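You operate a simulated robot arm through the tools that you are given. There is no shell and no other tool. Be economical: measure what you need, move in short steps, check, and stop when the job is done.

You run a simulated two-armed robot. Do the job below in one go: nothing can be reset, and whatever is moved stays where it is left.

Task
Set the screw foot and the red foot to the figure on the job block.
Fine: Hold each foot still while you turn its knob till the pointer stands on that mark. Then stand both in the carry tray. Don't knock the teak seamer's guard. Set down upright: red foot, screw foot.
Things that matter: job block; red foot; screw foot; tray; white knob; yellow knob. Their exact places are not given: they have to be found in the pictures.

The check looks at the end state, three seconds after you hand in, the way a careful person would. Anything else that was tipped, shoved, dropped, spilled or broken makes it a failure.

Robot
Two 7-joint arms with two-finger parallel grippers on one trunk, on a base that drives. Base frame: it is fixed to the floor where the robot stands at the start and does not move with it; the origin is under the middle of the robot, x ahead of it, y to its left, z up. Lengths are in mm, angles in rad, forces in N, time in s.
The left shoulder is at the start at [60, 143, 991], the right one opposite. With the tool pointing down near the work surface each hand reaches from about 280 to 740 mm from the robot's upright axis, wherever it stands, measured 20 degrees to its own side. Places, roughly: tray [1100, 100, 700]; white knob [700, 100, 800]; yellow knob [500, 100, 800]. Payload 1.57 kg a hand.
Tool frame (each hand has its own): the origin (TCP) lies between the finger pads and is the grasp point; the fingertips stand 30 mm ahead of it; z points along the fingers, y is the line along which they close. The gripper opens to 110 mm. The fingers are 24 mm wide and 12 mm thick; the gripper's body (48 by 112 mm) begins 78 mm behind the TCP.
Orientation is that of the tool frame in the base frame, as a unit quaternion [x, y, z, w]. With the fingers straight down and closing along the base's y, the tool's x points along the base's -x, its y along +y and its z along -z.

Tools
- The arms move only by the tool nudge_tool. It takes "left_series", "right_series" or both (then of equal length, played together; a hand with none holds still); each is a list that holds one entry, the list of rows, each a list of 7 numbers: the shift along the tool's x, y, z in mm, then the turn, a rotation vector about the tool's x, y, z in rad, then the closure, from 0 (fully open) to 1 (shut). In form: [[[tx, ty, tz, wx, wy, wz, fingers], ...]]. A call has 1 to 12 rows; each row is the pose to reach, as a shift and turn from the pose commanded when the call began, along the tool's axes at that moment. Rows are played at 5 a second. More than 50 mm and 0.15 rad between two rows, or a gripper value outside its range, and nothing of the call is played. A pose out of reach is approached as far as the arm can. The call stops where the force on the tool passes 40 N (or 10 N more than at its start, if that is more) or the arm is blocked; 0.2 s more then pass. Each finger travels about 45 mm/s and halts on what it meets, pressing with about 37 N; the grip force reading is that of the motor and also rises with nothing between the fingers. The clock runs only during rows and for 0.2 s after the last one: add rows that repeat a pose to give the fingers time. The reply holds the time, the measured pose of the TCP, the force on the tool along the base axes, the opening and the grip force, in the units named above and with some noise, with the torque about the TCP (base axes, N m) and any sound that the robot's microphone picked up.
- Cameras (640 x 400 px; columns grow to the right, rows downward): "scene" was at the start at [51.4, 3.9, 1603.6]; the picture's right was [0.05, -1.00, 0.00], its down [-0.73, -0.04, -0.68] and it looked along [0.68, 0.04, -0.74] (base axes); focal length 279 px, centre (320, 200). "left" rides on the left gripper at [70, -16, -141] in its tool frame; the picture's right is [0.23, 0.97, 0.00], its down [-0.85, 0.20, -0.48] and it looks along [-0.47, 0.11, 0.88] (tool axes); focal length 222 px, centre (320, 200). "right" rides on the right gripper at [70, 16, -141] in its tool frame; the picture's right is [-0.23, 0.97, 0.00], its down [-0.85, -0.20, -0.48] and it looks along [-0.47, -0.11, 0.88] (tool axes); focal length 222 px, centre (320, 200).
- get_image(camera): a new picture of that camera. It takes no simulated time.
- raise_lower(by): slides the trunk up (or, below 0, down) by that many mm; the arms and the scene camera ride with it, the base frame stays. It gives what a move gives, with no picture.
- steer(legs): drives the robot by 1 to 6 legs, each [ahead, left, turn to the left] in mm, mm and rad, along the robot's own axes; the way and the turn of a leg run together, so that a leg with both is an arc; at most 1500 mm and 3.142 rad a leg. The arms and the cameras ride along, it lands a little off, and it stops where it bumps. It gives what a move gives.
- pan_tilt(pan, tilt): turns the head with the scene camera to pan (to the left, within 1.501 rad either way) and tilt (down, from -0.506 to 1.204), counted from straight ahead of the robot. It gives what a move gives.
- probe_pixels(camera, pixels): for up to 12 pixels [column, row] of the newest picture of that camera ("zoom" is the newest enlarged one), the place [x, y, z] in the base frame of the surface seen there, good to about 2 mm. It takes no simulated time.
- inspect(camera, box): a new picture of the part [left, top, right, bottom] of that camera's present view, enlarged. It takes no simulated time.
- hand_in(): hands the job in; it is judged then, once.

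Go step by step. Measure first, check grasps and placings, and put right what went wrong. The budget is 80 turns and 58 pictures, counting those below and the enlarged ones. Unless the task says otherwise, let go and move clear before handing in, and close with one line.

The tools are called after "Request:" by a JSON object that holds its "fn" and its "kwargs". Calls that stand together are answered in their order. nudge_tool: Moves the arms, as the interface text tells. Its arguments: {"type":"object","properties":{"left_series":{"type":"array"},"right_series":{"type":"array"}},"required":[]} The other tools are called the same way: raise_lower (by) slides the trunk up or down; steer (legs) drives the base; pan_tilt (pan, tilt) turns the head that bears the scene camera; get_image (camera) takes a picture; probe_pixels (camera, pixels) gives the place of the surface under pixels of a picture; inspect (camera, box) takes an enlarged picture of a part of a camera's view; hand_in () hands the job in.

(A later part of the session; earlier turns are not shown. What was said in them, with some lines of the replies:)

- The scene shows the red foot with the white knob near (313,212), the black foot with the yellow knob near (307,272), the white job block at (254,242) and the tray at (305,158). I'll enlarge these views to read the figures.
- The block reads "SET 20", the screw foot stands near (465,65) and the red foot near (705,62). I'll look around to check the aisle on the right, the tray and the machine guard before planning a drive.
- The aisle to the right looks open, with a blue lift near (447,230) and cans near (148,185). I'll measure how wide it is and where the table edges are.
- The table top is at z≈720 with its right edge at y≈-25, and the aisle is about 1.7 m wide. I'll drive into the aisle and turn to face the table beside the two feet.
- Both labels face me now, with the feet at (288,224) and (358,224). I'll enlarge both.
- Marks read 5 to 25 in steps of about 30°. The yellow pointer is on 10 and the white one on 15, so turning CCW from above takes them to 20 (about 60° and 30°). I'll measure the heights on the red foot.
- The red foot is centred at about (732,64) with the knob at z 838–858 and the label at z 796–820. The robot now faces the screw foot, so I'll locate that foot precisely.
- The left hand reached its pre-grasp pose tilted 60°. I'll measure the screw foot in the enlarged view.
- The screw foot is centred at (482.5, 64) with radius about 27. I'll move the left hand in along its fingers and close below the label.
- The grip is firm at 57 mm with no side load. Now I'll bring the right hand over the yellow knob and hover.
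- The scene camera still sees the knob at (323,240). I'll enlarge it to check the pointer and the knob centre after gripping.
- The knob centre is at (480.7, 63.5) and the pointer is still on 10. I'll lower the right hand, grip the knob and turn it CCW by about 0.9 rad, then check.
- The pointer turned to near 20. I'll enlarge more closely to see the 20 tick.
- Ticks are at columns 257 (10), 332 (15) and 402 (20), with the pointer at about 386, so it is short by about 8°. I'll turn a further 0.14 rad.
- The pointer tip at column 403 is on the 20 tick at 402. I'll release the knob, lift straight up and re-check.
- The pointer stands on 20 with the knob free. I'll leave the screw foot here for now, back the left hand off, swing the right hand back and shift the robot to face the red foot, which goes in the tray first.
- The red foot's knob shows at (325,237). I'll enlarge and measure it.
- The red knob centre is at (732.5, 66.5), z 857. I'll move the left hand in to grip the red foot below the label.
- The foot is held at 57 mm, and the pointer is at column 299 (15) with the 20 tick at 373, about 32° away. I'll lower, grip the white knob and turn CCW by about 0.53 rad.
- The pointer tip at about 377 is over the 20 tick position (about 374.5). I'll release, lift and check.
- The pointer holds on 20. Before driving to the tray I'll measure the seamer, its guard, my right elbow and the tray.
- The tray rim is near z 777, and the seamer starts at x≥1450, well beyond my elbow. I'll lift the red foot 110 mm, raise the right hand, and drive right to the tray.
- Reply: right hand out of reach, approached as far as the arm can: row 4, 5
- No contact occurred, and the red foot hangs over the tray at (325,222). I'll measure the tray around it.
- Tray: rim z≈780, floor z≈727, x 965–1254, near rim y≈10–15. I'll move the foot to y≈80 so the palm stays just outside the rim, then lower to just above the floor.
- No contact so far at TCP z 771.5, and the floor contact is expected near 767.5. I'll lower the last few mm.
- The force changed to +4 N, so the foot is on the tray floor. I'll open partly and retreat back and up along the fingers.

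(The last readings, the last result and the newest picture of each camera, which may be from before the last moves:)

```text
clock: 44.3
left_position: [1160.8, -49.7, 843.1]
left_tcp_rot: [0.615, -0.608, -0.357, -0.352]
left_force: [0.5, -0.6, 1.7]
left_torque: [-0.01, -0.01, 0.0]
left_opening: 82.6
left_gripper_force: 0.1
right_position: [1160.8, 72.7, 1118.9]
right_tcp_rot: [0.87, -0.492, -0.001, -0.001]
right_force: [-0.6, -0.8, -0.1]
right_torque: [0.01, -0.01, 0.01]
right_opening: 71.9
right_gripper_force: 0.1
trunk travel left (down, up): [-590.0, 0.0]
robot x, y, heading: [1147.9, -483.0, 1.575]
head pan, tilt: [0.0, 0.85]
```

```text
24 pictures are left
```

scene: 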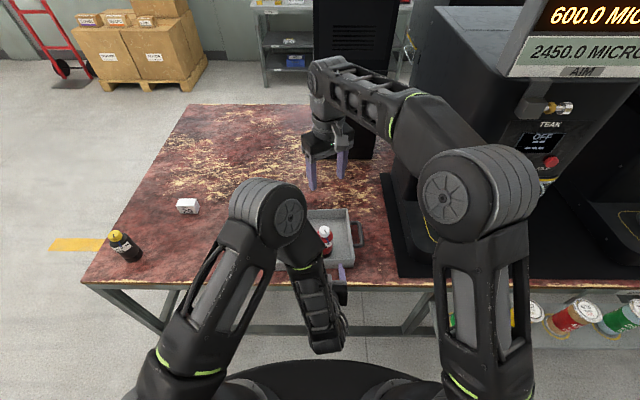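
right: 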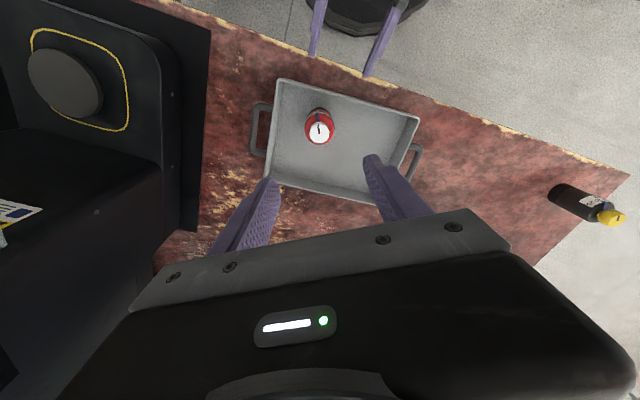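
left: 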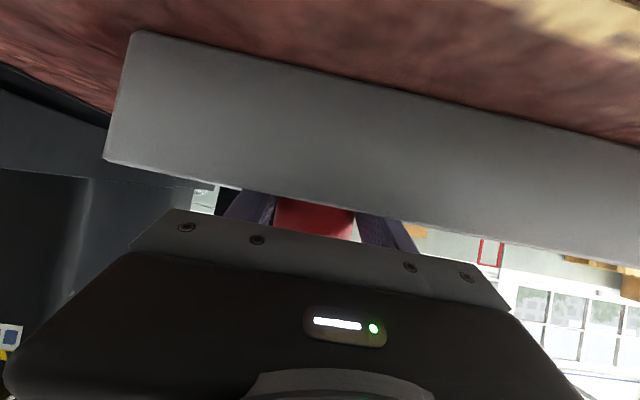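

The red foot stands upright in the tray. I'll drive back left by 680 mm to the screw foot.

Request:
{"fn": "steer", "kwargs": {"legs": [[0, 680, 0]]}}

Request:
{"fn": "get_image", "kwargs": {"camera": "right"}}

```text
clock: 48.1
left_position: [458.5, -70.5, 843.1]
left_tcp_rot: [0.627, -0.597, -0.362, -0.346]
left_force: [-0.2, 0.0, -1.0]
left_torque: [0.03, 0.0, 0.0]
left_opening: 82.5
left_gripper_force: 0.1
right_position: [454.2, 53.8, 1120.3]
right_tcp_rot: [0.879, -0.476, 0.0, 0.0]
right_force: [-0.5, -0.5, 0.1]
right_torque: [0.02, -0.02, -0.01]
right_opening: 71.3
right_gripper_force: 0.0
trunk travel left (down, up): [-590.0, 0.0]
robot x, y, heading: [463.0, -502.6, 1.616]
head pan, tilt: [0.0, 0.85]
```

```text
23 pictures are left
```

right: 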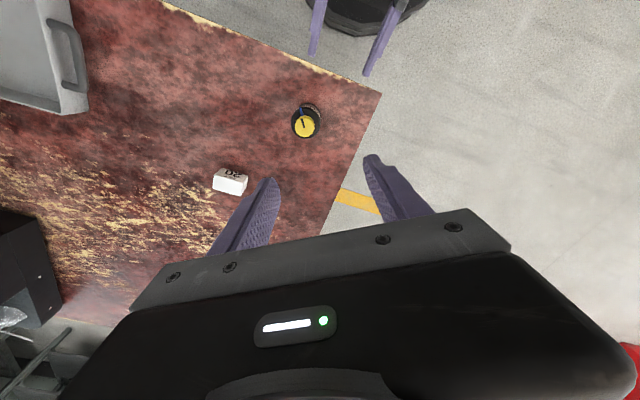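

The drive drifted to heading 1.616, so I'll correct it with a small turn and advance.

Request:
{"fn": "steer", "kwargs": {"legs": [[18, 0, -0.04]]}}

Request:
{"fn": "get_image", "kwargs": {"camera": "right"}}

Request:
{"fn": "probe_pixels", "kwargs": {"camera": "right", "pixels": [[308, 122], [318, 122], [322, 125]]}}

```text
clock: 48.9
left_position: [476.0, -50.5, 842.3]
left_tcp_rot: [0.615, -0.61, -0.356, -0.351]
left_force: [0.3, 0.5, 0.4]
left_torque: [0.0, 0.01, 0.01]
left_opening: 82.3
left_gripper_force: 0.0
right_position: [476.0, 72.0, 1117.9]
right_tcp_rot: [0.87, -0.494, 0.0, 0.0]
right_force: [0.1, -0.1, -0.5]
right_torque: [-0.04, 0.02, 0.01]
right_opening: 71.5
right_gripper_force: 0.1
trunk travel left (down, up): [-590.0, 0.0]
robot x, y, heading: [466.3, -488.6, 1.581]
head pan, tilt: [0.0, 0.85]
```

```text
22 pictures are left
```

right: 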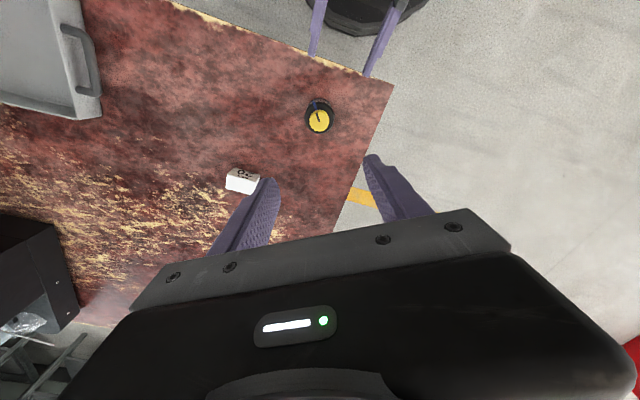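

```text
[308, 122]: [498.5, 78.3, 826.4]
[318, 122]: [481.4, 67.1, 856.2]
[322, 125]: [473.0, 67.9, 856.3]
```

The screw foot is at (480.7, 63.5). I'll move in to the same grip as before.

Request:
{"fn": "nudge_tool", "kwargs": {"left_series": [[[13.5, -5.5, 10, 0, 0, 0, 0], [13.5, -5.5, 45, 0, 0, 0, 0], [13.5, -5.5, 85, 0, 0, 0, 0], [13.5, -5.5, 115, 0, 0, 0, 0], [13.5, -5.5, 137, 0, 0, 0, 0], [13.5, -5.5, 137, 0, 0, 0, 0], [13.5, -5.5, 137, 0, 0, 0, 1], [13.5, -5.5, 137, 0, 0, 0, 1], [13.5, -5.5, 137, 0, 0, 0, 1], [13.5, -5.5, 137, 0, 0, 0, 1], [13.5, -5.5, 137, 0, 0, 0, 1], [13.5, -5.5, 137, 0, 0, 0, 1]]]}}

Request:
{"fn": "inspect", "kwargs": {"camera": "scene", "box": [303, 222, 343, 262]}}

```text
clock: 51.5
left_position: [478.9, 59.6, 763.2]
left_tcp_rot: [0.615, -0.609, -0.356, -0.352]
left_force: [-0.2, 0.2, 0.9]
left_torque: [0.03, -0.03, 0.02]
left_opening: 57.0
left_gripper_force: 36.4
right_position: [476.9, 70.9, 1119.6]
right_tcp_rot: [0.869, -0.494, 0.0, 0.0]
right_force: [-0.1, 0.1, 1.1]
right_torque: [-0.02, 0.0, -0.03]
right_opening: 71.5
right_gripper_force: 0.2
trunk travel left (down, up): [-590.0, 0.0]
robot x, y, heading: [468.0, -485.5, 1.58]
head pan, tilt: [0.0, 0.85]
```

```text
10.00 times, centred on (323, 242) of scene
```

zoom: 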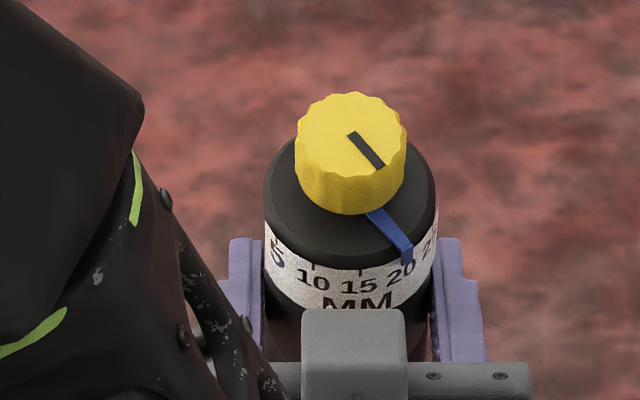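

The screw foot is gripped and still reads 20. I'll lift it 110 mm and drive to the tray's left half.

Request:
{"fn": "nudge_tool", "kwargs": {"left_series": [[[-8.7, 0, -5, 0, 0, 0, 1], [-34, 0, -20, 0, 0, 0, 1], [-68, 0, -39, 0, 0, 0, 1], [-95.3, 0, -55, 0, 0, 0, 1], [-95.3, 0, -55, 0, 0, 0, 1]]]}}

Request:
{"fn": "steer", "kwargs": {"legs": [[0, -566, -0.01]]}}

Request:
{"fn": "get_image", "kwargs": {"camera": "right"}}

```text
clock: 52.7
left_position: [477.3, 59.3, 873.4]
left_tcp_rot: [0.615, -0.609, -0.356, -0.352]
left_force: [0.6, 0.6, -2.9]
left_torque: [-0.01, 0.0, -0.01]
left_opening: 57.1
left_gripper_force: 36.8
right_position: [477.6, 71.0, 1118.7]
right_tcp_rot: [0.87, -0.494, 0.0, 0.0]
right_force: [0.5, -0.9, 0.0]
right_torque: [-0.01, 0.0, 0.01]
right_opening: 71.3
right_gripper_force: 0.1
trunk travel left (down, up): [-590.0, 0.0]
robot x, y, heading: [461.5, -487.4, 1.58]
head pan, tilt: [0.0, 0.85]
```

```text
clock: 55.9
left_position: [1053.1, 60.6, 872.8]
left_tcp_rot: [-0.61, 0.614, 0.354, 0.355]
left_force: [0.9, -0.4, -1.3]
left_torque: [-0.02, 0.02, 0.01]
left_opening: 56.8
left_gripper_force: 37.0
right_position: [1053.4, 70.8, 1117.8]
right_tcp_rot: [0.865, -0.501, -0.001, -0.001]
right_force: [0.5, 0.1, 0.0]
right_torque: [0.04, 0.02, 0.0]
right_opening: 71.5
right_gripper_force: 0.0
trunk travel left (down, up): [-590.0, 0.0]
robot x, y, heading: [1028.2, -484.5, 1.561]
head pan, tilt: [0.0, 0.85]
```

```text
20 pictures are left
```

right: 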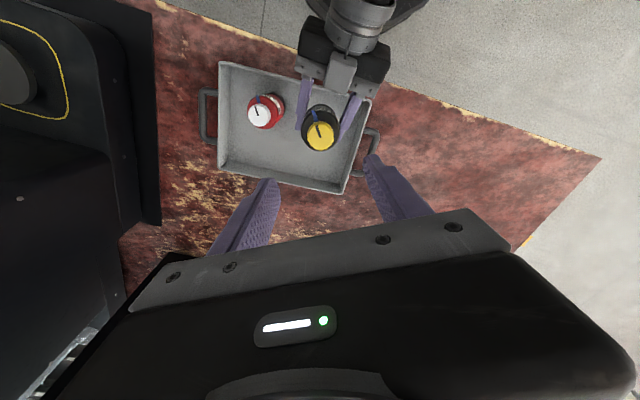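

Red stands at left in this view and the screw foot hangs beside it at x≈1053. I'll shift to x≈1046, y≈79 and lower to just above the floor.

Request:
{"fn": "nudge_tool", "kwargs": {"left_series": [[[-9, 7, 15.6, 0, 0, 0, 1], [-9, 7, 15.6, 0, 0, 0, 1], [17, 7, 30.6, 0, 0, 0, 1], [38, 7, 42.7, 0, 0, 0, 1], [56, 7, 53, 0, 0, 0, 1], [68, 7, 60, 0, 0, 0, 1], [74, 7, 63.4, 0, 0, 0, 1], [76.7, 7, 65.1, 0, 0, 0, 1], [76.7, 7, 65.1, 0, 0, 0, 1]]]}}

Request:
{"fn": "get_image", "kwargs": {"camera": "right"}}

```text
clock: 57.9
left_position: [1044.5, 78.3, 774.8]
left_tcp_rot: [-0.61, 0.614, 0.353, 0.356]
left_force: [-0.4, -0.9, -1.8]
left_torque: [-0.04, 0.02, 0.01]
left_opening: 56.9
left_gripper_force: 37.0
right_position: [1052.5, 69.9, 1120.5]
right_tcp_rot: [0.866, -0.5, -0.001, 0.0]
right_force: [-0.1, 0.3, 0.0]
right_torque: [0.01, 0.01, 0.01]
right_opening: 71.5
right_gripper_force: 0.0
trunk travel left (down, up): [-590.0, 0.0]
robot x, y, heading: [1030.8, -490.0, 1.562]
head pan, tilt: [0.0, 0.85]
```

```text
19 pictures are left
```

right: 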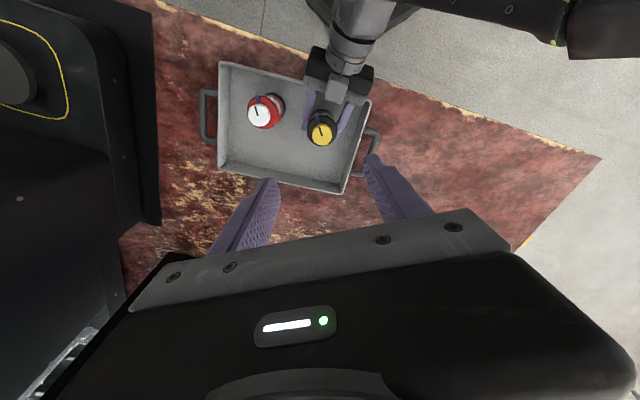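

No contact yet at TCP z 774.8. I'll lower the last 5 mm.

Request:
{"fn": "nudge_tool", "kwargs": {"left_series": [[[1.7, 0, 1, 0, 0, 0, 1], [3.0, 0, 1.75, 0, 0, 0, 1], [3.9, 0, 2.25, 0, 0, 0, 1], [3.9, 0, 2.25, 0, 0, 0, 1]]]}}

```text
clock: 58.9
left_position: [1045.5, 77.4, 770.0]
left_tcp_rot: [-0.611, 0.613, 0.354, 0.355]
left_force: [0.9, 0.4, -1.4]
left_torque: [-0.01, 0.0, -0.02]
left_opening: 56.8
left_gripper_force: 36.7
right_position: [1051.6, 70.9, 1119.8]
right_tcp_rot: [0.866, -0.501, 0.0, 0.0]
right_force: [0.2, 0.0, 0.1]
right_torque: [0.05, 0.0, -0.02]
right_opening: 71.4
right_gripper_force: 0.0
trunk travel left (down, up): [-590.0, 0.0]
robot x, y, heading: [1030.4, -486.1, 1.558]
head pan, tilt: [0.0, 0.85]
```

No contact yet (force still -1.4 N), so I'll go a little further.

Request:
{"fn": "nudge_tool", "kwargs": {"left_series": [[[0.9, 0, 0.5, 0, 0, 0, 1], [1.3, 0, 0.75, 0, 0, 0, 1], [1.3, 0, 0.75, 0, 0, 0, 1]]]}}

```text
clock: 59.7
left_position: [1046.0, 78.6, 768.3]
left_tcp_rot: [-0.61, 0.614, 0.353, 0.355]
left_force: [-0.1, 0.2, -2.3]
left_torque: [0.0, -0.05, 0.0]
left_opening: 57.0
left_gripper_force: 37.0
right_position: [1052.7, 71.5, 1118.8]
right_tcp_rot: [0.865, -0.502, -0.001, 0.0]
right_force: [0.8, 0.9, 0.1]
right_torque: [0.0, 0.02, 0.02]
right_opening: 71.4
right_gripper_force: 0.0
trunk travel left (down, up): [-590.0, 0.0]
robot x, y, heading: [1031.0, -486.4, 1.56]
head pan, tilt: [0.0, 0.85]
```

Request:
{"fn": "nudge_tool", "kwargs": {"left_series": [[[0.9, 0, 0.5, 0, 0, 0, 1], [1.3, 0, 0.75, 0, 0, 0, 1], [1.3, 0, 0.75, 0, 0, 0, 1]]]}}

```text
clock: 60.5
left_position: [1046.1, 78.9, 768.3]
left_tcp_rot: [-0.61, 0.613, 0.355, 0.356]
left_force: [-1.2, -1.0, 10.7]
left_torque: [-0.28, -0.14, -0.06]
left_opening: 56.8
left_gripper_force: 37.1
right_position: [1052.4, 69.9, 1119.3]
right_tcp_rot: [0.865, -0.502, 0.0, -0.001]
right_force: [0.5, 0.6, -0.6]
right_torque: [0.0, 0.03, 0.04]
right_opening: 71.4
right_gripper_force: 0.0
trunk travel left (down, up): [-590.0, 0.0]
robot x, y, heading: [1031.8, -484.2, 1.558]
head pan, tilt: [0.0, 0.85]
```

The floor took 10.7 N. I'll open partly and retreat.

Request:
{"fn": "nudge_tool", "kwargs": {"left_series": [[[-0.9, 0, -0.5, 0, 0, 0, 1], [-0.9, 0, -0.5, 0, 0, 0, 0.25], [-0.9, 0, -0.5, 0, 0, 0, 0.25], [-0.9, 0, -0.5, 0, 0, 0, 0.25], [-0.9, 0, -0.5, 0, 0, 0, 0.25], [-0.9, 0, -25, 0, 0, 0, 0.25], [-0.9, 0, -55, 0, 0, 0, 0.25], [-0.9, 0, -90, 0, 0, 0, 0.25], [-0.9, 0, -125, 0, 0, 0, 0.25], [-0.9, 0, -165, 0, 0, 0, 0.25]]]}}

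Request:
{"fn": "get_image", "kwargs": {"camera": "right"}}

Request:
{"fn": "get_image", "kwargs": {"camera": "scene"}}

```text
clock: 62.7
left_position: [1042.2, -58.9, 853.6]
left_tcp_rot: [0.612, -0.609, -0.358, -0.356]
left_force: [-1.2, 0.3, 0.1]
left_torque: [0.01, -0.03, 0.01]
left_opening: 82.5
left_gripper_force: 0.0
right_position: [1052.6, 70.1, 1119.7]
right_tcp_rot: [0.866, -0.501, -0.001, 0.0]
right_force: [0.2, 0.0, -0.4]
right_torque: [-0.01, -0.02, -0.01]
right_opening: 71.4
right_gripper_force: 0.1
trunk travel left (down, up): [-590.0, 0.0]
robot x, y, heading: [1031.0, -489.8, 1.566]
head pan, tilt: [0.0, 0.85]
```

```text
18 pictures are left
```

right: 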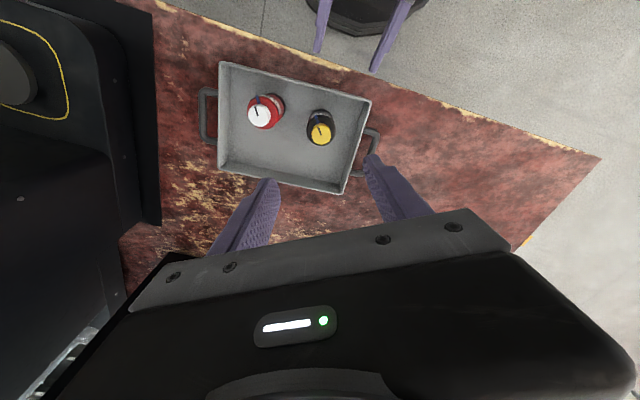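

```text
17 pictures are left
```

scene: 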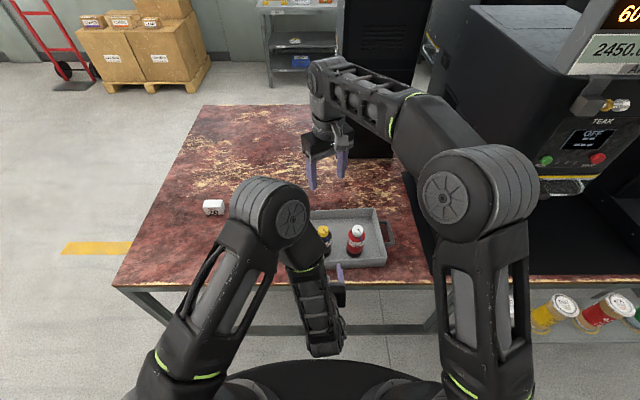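

Both feet stand in the tray. I'll back the robot away and take a final look at the pointers.

Request:
{"fn": "steer", "kwargs": {"legs": [[-250, 0, 0]]}}

Request:
{"fn": "get_image", "kwargs": {"camera": "scene"}}

```text
clock: 64.5
left_position: [1040.9, -313.8, 852.9]
left_tcp_rot: [0.612, -0.609, -0.357, -0.356]
left_force: [-1.2, -1.2, 0.4]
left_torque: [-0.03, 0.02, -0.03]
left_opening: 82.3
left_gripper_force: 0.1
right_position: [1047.5, -183.6, 1120.3]
right_tcp_rot: [0.868, -0.497, -0.001, -0.001]
right_force: [-0.5, -1.2, -0.4]
right_torque: [0.05, -0.01, 0.0]
right_opening: 71.3
right_gripper_force: 0.1
trunk travel left (down, up): [-590.0, 0.0]
robot x, y, heading: [1031.2, -742.4, 1.574]
head pan, tilt: [0.0, 0.85]
```

```text
16 pictures are left
```

scene: 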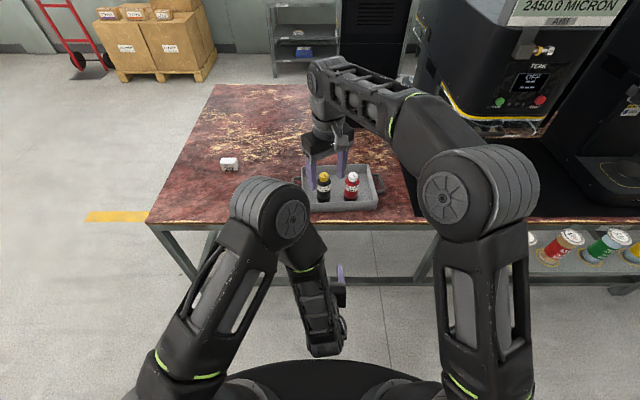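

Request:
{"fn": "inspect", "kwargs": {"camera": "scene", "box": [310, 166, 340, 206]}}

Request:
{"fn": "inspect", "kwargs": {"camera": "scene", "box": [340, 168, 364, 204]}}

```text
10.00 times, centred on (325, 186) of scene
```

zoom: 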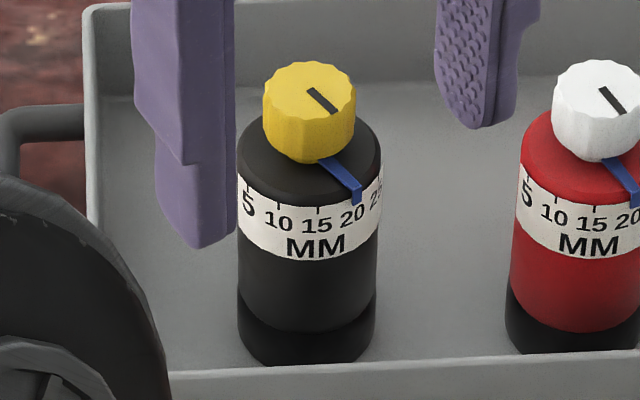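

```text
11.11 times, centred on (352, 186) of scene
```

zoom: 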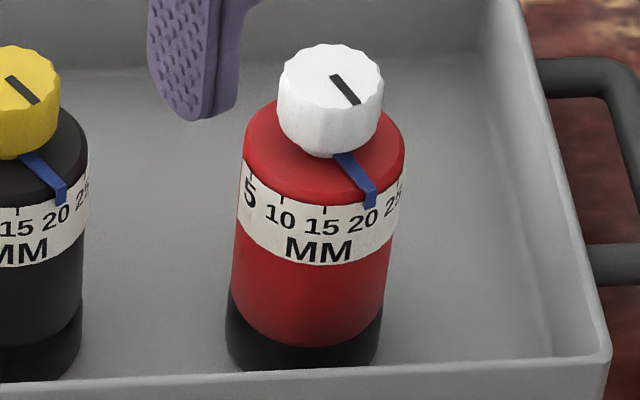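

Both pointers look close to 20. I'll take one tighter look at each to check for small offsets.

Request:
{"fn": "inspect", "kwargs": {"camera": "scene", "box": [319, 178, 333, 188]}}

Request:
{"fn": "inspect", "kwargs": {"camera": "scene", "box": [345, 178, 359, 188]}}

```text
16.00 times, centred on (326, 183) of scene
```

zoom: 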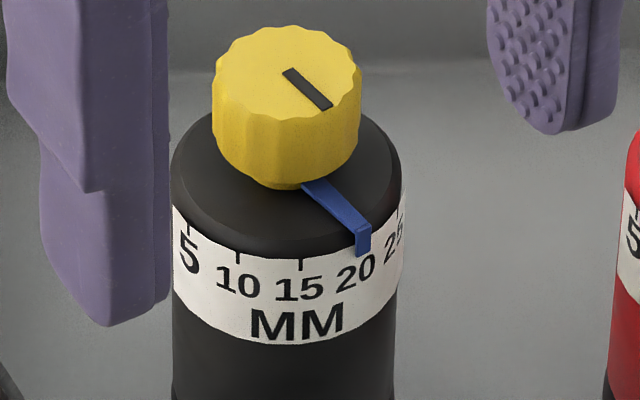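

```text
16.00 times, centred on (352, 183) of scene
```

zoom: 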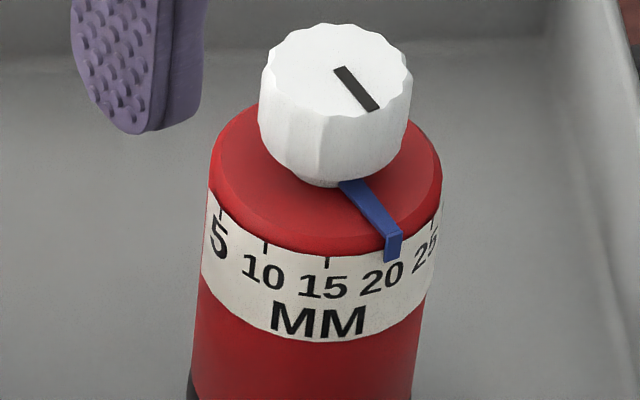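

Both pointers stand on 20 (tips at about 363 and 393, against expected ticks near 360 and 389 plus a small stand-off). Both feet are upright in the tray and the hands are clear, so I'm handing in.

Request:
{"fn": "hand_in", "kwargs": {}}

```text
The job is handed in.
```

Both the red foot and the screw foot are set to 20 and stand upright in the carry tray, and the job is handed in; I kept clear of the seamer's guard throughout.
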